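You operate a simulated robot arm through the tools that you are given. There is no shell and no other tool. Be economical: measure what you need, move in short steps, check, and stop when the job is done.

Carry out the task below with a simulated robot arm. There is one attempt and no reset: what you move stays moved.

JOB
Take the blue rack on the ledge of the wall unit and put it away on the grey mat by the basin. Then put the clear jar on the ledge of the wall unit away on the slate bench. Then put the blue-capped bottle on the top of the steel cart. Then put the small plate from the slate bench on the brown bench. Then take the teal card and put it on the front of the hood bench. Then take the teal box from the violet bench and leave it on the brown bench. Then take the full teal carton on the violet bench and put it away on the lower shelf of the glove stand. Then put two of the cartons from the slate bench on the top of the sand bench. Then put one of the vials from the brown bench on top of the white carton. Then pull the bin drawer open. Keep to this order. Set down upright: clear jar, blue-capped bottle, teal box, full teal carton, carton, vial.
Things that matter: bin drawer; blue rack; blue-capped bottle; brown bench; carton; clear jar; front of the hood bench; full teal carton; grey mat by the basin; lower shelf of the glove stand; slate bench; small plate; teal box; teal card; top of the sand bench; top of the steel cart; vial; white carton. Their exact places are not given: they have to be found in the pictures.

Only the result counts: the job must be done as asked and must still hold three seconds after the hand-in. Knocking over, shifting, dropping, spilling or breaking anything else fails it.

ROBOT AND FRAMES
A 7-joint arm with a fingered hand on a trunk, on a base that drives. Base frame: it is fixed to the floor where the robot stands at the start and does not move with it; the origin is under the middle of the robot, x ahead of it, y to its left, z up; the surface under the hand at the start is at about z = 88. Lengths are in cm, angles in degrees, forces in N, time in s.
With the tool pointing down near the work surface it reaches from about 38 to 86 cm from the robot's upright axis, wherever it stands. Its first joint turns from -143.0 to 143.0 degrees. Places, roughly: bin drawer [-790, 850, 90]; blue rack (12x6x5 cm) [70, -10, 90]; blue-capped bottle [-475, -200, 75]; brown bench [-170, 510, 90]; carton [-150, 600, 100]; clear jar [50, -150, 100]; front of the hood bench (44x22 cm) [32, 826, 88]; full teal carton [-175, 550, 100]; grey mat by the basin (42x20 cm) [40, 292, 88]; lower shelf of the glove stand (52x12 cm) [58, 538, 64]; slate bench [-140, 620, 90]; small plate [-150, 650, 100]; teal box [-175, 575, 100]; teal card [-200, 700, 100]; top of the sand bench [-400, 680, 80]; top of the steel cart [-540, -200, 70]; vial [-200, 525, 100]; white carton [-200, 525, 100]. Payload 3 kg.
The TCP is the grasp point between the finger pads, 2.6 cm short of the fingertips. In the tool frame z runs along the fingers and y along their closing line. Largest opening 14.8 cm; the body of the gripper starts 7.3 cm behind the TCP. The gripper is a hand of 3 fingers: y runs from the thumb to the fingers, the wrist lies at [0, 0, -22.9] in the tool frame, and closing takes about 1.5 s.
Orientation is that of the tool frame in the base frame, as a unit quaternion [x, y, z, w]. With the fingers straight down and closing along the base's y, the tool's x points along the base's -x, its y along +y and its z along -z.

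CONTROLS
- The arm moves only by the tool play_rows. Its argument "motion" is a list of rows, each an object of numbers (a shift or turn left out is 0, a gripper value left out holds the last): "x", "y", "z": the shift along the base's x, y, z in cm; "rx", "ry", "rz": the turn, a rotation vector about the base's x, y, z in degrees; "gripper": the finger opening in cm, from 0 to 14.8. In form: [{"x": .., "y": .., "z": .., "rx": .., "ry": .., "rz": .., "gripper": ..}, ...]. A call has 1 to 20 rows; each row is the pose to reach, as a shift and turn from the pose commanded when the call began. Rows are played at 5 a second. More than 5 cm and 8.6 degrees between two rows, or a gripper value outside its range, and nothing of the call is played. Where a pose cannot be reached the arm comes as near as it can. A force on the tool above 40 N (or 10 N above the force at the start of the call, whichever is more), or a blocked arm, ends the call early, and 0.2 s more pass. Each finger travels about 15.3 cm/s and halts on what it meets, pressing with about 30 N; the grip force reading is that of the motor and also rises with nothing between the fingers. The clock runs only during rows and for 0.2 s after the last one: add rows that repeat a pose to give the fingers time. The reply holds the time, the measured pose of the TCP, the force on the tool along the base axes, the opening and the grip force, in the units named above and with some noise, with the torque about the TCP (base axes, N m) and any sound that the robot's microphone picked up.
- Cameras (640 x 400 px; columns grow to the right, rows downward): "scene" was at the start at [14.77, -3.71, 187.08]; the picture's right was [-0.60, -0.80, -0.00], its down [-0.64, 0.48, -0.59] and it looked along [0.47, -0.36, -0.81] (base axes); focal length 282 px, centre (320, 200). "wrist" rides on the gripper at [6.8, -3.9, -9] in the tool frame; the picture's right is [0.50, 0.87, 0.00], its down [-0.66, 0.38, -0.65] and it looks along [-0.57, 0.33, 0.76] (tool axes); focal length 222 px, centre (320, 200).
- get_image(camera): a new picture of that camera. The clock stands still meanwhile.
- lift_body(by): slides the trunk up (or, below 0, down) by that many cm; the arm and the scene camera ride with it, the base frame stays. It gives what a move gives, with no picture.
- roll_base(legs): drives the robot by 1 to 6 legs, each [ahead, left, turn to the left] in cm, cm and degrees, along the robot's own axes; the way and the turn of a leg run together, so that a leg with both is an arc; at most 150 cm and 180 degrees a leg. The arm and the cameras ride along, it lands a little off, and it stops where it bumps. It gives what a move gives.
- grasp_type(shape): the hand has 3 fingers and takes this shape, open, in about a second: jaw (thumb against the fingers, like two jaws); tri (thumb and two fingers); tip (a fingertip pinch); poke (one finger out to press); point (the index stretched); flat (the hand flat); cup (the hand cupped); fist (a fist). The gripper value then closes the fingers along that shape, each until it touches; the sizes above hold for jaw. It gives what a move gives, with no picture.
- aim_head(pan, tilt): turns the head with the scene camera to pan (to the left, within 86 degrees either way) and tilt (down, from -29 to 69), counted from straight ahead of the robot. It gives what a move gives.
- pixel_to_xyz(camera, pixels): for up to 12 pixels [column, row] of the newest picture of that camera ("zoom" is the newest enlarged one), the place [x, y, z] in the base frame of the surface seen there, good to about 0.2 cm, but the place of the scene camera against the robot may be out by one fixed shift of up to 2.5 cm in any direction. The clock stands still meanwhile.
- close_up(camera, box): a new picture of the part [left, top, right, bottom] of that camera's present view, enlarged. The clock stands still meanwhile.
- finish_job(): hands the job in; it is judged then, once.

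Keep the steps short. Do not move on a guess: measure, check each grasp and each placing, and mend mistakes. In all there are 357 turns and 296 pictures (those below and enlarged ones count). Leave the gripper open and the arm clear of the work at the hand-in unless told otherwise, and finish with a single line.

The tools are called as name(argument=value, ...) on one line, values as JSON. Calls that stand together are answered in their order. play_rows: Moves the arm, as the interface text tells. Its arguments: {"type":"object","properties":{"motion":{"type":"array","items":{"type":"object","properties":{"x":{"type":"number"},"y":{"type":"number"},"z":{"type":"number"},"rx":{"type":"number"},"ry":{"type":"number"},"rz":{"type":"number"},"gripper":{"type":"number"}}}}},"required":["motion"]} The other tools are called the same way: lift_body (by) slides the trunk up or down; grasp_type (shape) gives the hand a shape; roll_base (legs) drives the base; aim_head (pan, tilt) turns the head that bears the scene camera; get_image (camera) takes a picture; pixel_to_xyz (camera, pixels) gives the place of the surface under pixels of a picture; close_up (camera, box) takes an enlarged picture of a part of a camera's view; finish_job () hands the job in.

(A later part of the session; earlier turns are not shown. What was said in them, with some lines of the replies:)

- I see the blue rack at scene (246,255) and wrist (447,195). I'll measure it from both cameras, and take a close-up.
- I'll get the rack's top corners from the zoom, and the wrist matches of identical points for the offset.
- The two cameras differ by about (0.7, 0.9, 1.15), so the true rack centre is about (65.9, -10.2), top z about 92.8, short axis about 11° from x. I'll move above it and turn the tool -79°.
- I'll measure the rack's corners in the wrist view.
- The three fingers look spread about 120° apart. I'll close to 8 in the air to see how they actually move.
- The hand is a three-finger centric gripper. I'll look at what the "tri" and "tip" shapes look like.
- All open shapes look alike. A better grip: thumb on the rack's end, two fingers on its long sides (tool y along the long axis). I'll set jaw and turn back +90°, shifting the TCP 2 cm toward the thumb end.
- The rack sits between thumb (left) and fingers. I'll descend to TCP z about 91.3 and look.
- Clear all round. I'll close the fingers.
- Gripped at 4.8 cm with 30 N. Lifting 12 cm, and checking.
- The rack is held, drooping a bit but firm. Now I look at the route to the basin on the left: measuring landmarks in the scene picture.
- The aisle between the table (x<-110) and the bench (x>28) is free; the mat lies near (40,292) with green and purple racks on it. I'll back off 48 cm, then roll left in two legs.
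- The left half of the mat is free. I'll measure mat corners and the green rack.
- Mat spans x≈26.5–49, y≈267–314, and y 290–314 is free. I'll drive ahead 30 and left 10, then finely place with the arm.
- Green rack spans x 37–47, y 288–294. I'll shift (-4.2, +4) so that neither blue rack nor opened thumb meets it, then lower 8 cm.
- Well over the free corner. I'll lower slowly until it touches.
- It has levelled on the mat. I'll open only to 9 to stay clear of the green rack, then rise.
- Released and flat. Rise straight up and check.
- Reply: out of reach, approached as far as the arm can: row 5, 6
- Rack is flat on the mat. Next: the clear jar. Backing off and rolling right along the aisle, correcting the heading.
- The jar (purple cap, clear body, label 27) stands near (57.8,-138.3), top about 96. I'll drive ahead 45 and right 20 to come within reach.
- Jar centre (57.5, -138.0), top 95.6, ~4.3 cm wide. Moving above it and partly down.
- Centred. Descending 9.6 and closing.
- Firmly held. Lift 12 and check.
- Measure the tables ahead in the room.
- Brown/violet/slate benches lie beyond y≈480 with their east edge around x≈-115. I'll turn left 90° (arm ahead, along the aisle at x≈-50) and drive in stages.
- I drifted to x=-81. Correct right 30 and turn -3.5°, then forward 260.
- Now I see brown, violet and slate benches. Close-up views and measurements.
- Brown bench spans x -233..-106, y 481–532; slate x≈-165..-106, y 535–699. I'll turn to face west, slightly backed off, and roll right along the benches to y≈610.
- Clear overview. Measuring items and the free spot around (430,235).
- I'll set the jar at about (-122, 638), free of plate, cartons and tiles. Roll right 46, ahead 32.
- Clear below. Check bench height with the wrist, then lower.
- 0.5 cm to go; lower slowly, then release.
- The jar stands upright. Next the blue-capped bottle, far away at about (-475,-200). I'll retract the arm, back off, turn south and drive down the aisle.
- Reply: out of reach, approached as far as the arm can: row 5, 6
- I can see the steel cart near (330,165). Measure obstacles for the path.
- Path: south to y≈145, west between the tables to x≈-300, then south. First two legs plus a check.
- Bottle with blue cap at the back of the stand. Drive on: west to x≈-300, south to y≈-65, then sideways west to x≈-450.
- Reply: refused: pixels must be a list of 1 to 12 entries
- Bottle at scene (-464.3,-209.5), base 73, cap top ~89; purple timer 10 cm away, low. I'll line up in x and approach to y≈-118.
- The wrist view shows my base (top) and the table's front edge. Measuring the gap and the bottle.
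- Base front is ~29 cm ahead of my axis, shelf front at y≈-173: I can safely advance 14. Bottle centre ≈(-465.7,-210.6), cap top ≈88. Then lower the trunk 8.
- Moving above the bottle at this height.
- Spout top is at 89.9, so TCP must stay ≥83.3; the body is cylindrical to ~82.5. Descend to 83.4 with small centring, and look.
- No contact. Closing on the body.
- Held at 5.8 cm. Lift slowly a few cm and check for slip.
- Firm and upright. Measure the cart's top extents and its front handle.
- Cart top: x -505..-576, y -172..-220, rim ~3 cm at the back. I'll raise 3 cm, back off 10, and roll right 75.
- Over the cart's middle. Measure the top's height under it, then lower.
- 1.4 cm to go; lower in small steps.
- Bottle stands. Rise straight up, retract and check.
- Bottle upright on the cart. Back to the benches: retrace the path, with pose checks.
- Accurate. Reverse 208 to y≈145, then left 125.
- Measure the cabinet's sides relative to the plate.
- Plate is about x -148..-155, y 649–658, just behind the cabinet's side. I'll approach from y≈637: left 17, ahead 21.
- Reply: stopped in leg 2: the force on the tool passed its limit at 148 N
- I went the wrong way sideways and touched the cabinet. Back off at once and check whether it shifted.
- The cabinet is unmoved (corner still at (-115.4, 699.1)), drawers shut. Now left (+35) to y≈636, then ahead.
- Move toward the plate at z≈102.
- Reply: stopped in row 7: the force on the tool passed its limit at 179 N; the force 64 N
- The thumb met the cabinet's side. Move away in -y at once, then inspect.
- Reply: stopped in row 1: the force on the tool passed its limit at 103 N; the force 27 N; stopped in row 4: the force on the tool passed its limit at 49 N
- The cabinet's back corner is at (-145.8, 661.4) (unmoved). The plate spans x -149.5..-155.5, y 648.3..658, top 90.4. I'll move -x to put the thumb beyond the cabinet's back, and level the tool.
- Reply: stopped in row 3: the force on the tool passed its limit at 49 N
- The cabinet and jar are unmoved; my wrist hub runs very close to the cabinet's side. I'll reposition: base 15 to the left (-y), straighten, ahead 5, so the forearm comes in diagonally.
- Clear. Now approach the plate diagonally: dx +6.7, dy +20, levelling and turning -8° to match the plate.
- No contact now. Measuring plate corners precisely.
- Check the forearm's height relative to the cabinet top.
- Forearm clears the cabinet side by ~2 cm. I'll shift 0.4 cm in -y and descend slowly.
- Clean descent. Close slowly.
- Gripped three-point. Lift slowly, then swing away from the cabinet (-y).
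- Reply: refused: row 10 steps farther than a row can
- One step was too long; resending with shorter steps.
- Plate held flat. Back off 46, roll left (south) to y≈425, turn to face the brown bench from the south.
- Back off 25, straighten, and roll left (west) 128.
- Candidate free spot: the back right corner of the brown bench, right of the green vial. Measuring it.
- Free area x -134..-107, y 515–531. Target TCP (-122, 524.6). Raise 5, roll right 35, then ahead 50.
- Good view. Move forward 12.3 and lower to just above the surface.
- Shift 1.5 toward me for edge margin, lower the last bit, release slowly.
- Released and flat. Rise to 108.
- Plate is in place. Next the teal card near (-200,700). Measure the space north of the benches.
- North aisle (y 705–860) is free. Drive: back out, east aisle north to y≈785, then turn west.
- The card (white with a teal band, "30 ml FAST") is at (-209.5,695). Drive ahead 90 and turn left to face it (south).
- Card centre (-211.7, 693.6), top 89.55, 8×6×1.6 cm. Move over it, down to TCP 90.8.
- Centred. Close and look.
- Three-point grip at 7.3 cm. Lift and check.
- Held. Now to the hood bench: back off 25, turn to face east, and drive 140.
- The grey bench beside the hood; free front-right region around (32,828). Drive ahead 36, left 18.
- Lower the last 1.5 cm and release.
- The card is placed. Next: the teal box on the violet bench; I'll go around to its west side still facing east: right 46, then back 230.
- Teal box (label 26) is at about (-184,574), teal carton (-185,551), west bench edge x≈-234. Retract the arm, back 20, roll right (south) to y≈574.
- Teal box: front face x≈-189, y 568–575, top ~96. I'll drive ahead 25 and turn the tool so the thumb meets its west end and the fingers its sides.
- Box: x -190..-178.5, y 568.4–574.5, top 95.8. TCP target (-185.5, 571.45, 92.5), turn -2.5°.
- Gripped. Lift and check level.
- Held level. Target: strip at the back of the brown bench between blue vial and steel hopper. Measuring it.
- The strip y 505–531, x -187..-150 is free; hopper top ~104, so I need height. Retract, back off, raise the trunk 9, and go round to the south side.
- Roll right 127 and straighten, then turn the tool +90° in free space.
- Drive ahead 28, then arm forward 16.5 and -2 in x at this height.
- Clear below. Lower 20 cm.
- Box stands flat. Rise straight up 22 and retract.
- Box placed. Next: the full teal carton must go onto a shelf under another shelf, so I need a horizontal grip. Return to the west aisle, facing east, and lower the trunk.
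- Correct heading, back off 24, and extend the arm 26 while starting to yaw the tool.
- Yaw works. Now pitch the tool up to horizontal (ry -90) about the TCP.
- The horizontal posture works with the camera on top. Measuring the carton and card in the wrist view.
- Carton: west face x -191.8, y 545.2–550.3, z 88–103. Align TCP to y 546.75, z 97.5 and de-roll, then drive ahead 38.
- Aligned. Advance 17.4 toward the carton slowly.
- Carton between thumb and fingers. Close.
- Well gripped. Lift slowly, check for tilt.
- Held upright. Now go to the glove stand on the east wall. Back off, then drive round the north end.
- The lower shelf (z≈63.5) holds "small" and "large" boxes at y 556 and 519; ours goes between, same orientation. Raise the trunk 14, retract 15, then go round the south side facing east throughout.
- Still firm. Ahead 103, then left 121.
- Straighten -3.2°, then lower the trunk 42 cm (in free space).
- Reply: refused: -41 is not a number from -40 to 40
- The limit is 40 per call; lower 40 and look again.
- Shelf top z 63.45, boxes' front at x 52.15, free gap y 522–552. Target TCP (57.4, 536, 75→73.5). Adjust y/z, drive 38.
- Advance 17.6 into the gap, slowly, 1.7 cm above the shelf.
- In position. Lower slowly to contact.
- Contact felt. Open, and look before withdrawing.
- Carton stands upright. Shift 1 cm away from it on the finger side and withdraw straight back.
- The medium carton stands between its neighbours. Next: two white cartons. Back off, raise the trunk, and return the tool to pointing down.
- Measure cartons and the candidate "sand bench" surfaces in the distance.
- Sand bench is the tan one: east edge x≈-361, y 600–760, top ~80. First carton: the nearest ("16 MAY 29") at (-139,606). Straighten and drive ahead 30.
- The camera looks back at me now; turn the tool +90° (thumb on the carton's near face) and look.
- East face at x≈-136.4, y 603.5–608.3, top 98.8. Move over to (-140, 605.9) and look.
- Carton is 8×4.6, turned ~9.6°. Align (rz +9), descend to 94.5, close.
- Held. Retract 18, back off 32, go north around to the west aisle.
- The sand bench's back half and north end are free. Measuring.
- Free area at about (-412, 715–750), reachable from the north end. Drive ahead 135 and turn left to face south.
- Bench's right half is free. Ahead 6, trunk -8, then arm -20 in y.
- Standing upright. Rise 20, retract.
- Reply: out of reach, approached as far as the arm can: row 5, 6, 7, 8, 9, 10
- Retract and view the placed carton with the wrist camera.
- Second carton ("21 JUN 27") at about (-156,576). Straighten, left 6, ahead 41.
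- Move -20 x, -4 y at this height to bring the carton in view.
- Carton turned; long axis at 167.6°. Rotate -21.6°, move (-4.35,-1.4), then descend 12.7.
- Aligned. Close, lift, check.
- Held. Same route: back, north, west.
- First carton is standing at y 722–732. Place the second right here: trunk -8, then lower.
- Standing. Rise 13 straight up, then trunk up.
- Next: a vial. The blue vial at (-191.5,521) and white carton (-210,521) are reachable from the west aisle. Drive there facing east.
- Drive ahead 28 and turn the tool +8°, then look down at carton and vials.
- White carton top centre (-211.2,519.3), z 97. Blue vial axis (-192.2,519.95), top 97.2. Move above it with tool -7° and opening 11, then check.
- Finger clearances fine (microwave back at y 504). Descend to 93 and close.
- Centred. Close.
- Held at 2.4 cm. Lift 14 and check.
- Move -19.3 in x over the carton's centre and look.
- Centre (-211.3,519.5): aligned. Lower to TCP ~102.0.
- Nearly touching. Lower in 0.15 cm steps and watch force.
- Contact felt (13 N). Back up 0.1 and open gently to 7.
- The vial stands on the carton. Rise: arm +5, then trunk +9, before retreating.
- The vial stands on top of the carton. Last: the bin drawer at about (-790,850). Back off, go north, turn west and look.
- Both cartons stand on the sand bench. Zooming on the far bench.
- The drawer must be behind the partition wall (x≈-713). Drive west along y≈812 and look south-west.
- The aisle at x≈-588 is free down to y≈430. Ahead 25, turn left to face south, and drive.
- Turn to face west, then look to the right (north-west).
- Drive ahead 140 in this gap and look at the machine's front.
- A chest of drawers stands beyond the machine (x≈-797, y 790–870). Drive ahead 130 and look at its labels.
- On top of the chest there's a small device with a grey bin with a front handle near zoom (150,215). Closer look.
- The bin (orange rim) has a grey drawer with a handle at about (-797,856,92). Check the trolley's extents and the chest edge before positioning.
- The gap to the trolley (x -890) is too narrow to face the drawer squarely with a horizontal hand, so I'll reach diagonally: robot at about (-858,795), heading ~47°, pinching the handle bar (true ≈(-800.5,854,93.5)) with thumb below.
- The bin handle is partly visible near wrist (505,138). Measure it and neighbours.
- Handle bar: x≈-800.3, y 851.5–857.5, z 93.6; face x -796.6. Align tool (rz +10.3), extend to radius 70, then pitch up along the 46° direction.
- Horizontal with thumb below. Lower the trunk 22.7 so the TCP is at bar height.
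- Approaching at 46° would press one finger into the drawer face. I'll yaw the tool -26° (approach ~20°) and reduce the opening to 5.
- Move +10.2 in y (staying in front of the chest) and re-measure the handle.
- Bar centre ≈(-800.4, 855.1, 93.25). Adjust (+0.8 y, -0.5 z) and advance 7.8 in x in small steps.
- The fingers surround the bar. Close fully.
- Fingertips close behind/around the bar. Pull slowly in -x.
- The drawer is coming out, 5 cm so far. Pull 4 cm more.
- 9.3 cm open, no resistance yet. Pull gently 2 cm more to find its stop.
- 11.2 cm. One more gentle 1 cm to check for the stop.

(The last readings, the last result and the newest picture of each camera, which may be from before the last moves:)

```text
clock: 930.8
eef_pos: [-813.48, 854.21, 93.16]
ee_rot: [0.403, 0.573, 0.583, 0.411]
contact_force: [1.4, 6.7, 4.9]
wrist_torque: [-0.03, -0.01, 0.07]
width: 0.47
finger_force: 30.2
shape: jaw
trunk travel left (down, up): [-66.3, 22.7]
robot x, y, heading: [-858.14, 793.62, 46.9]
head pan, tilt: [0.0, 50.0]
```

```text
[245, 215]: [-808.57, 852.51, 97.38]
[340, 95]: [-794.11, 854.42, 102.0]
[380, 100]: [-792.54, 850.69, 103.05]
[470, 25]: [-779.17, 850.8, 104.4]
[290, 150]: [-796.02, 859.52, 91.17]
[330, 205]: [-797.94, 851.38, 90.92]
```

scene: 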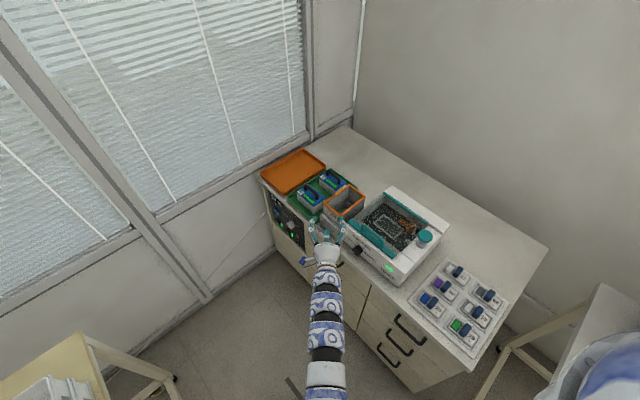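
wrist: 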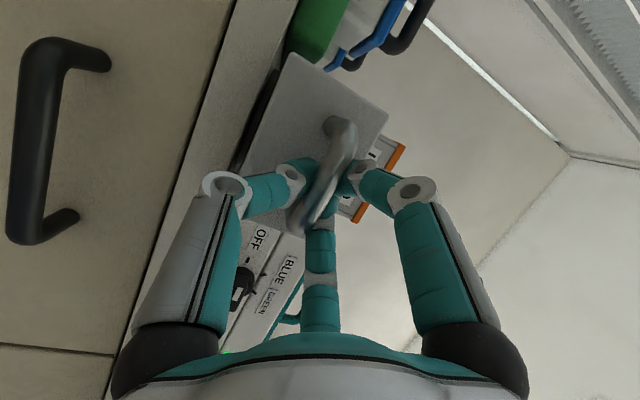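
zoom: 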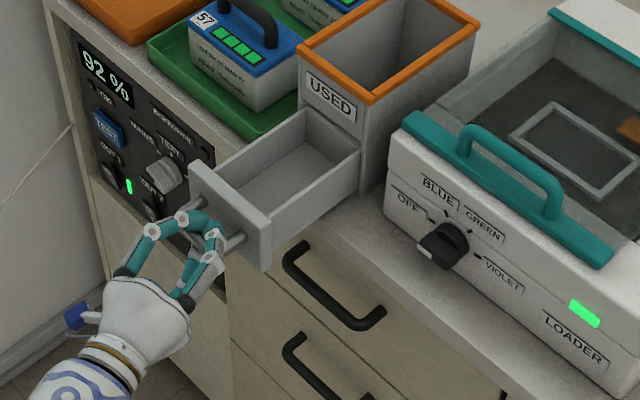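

The drawer is out to its full box length (its back panel shows at the opening). Release gently and check it stays.

play_rows(motion=[{"gripper": 1}, {"gripper": 1.8}, {"gripper": 2.8}, {"gripper": 4}, {"gripper": 5}, {"gripper": 5}])

get_image(camera="wrist")

close_up(camera="scene", box=[260, 150, 400, 260])

```text
clock: 932.2
eef_pos: [-813.53, 854.18, 93.05]
ee_rot: [0.403, 0.574, 0.582, 0.411]
contact_force: [-0.9, 0.4, -0.4]
wrist_torque: [-0.02, -0.01, -0.01]
width: 4.96
finger_force: 0.1
shape: jaw
trunk travel left (down, up): [-66.3, 22.7]
robot x, y, heading: [-858.38, 793.52, 47.2]
head pan, tilt: [0.0, 50.0]
```

```text
56 pictures are left
```

wrist: 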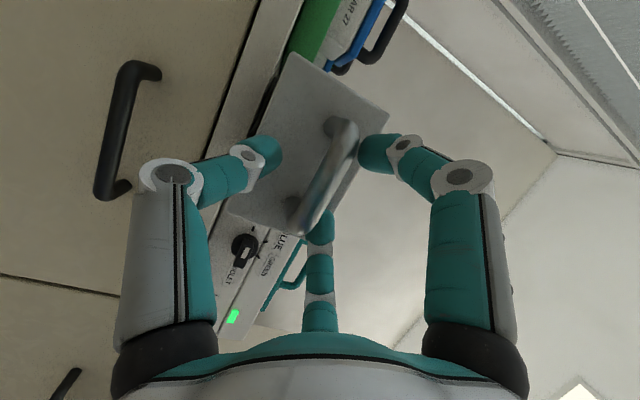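

```text
3.64 times, centred on (330, 205) of scene
```

zoom: 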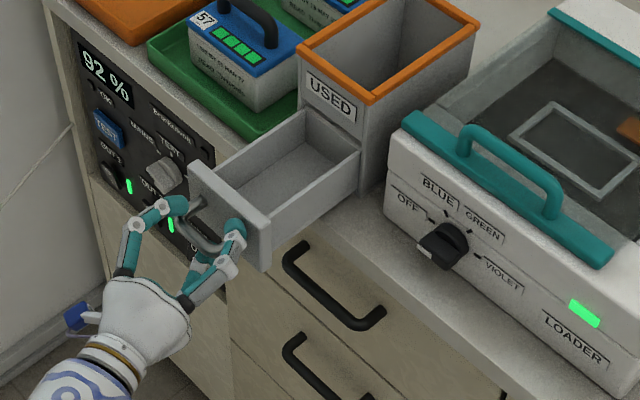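

It stays open. Withdraw in -x, then back the base away.

play_rows(motion=[{"x": -1.5}, {"x": -3}, {"x": -4.5}, {"x": -6}, {"x": -6}])

roll_base(legs=[[-25, 0, 0]])

get_image(camera="scene")

```text
clock: 933.4
eef_pos: [-819.35, 854.01, 93.09]
ee_rot: [0.403, 0.573, 0.583, 0.411]
contact_force: [0.4, -0.4, 0.2]
wrist_torque: [0.0, 0.04, 0.0]
width: 4.97
finger_force: 0.1
shape: jaw
trunk travel left (down, up): [-66.3, 22.7]
robot x, y, heading: [-858.68, 793.7, 46.8]
head pan, tilt: [0.0, 50.0]
```

```text
clock: 935.2
eef_pos: [-836.41, 835.42, 93.12]
ee_rot: [0.404, 0.573, 0.582, 0.412]
contact_force: [0.0, -0.9, -0.5]
wrist_torque: [-0.01, 0.0, -0.01]
width: 4.96
finger_force: 0.0
shape: jaw
trunk travel left (down, up): [-66.3, 22.7]
robot x, y, heading: [-875.86, 775.13, 46.4]
head pan, tilt: [0.0, 50.0]
```

```text
54 pictures are left
```

scene: 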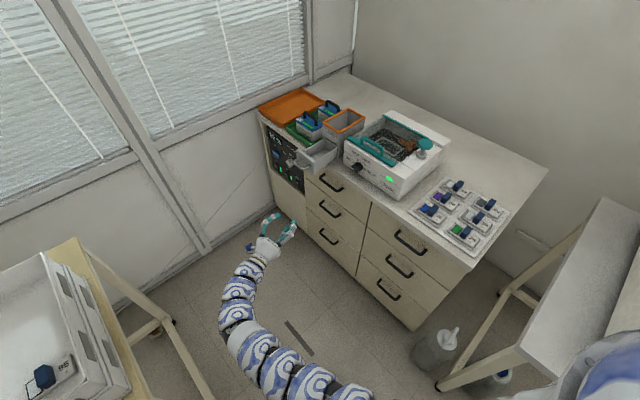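

The drawer stays open and the arm is clear. Open the gripper and hand in.

play_rows(motion=[{"gripper": 9}, {"gripper": 13}, {"gripper": 14.8}, {"gripper": 14.8}, {"gripper": 14.8}])

finish_job()

```text
clock: 936.4
eef_pos: [-836.38, 835.41, 93.01]
ee_rot: [0.404, 0.573, 0.582, 0.412]
contact_force: [0.2, 0.9, 0.7]
wrist_torque: [-0.02, -0.03, 0.0]
width: 14.79
finger_force: 0.1
shape: jaw
trunk travel left (down, up): [-66.3, 22.7]
robot x, y, heading: [-875.55, 775.37, 46.8]
head pan, tilt: [0.0, 50.0]
```

```text
The job is handed in.
```

All ten steps were carried out in order and the job is handed in; the arm bumped the slate bench's drawer cabinet a few times while fetching the small plate, and it measured unmoved afterwards.
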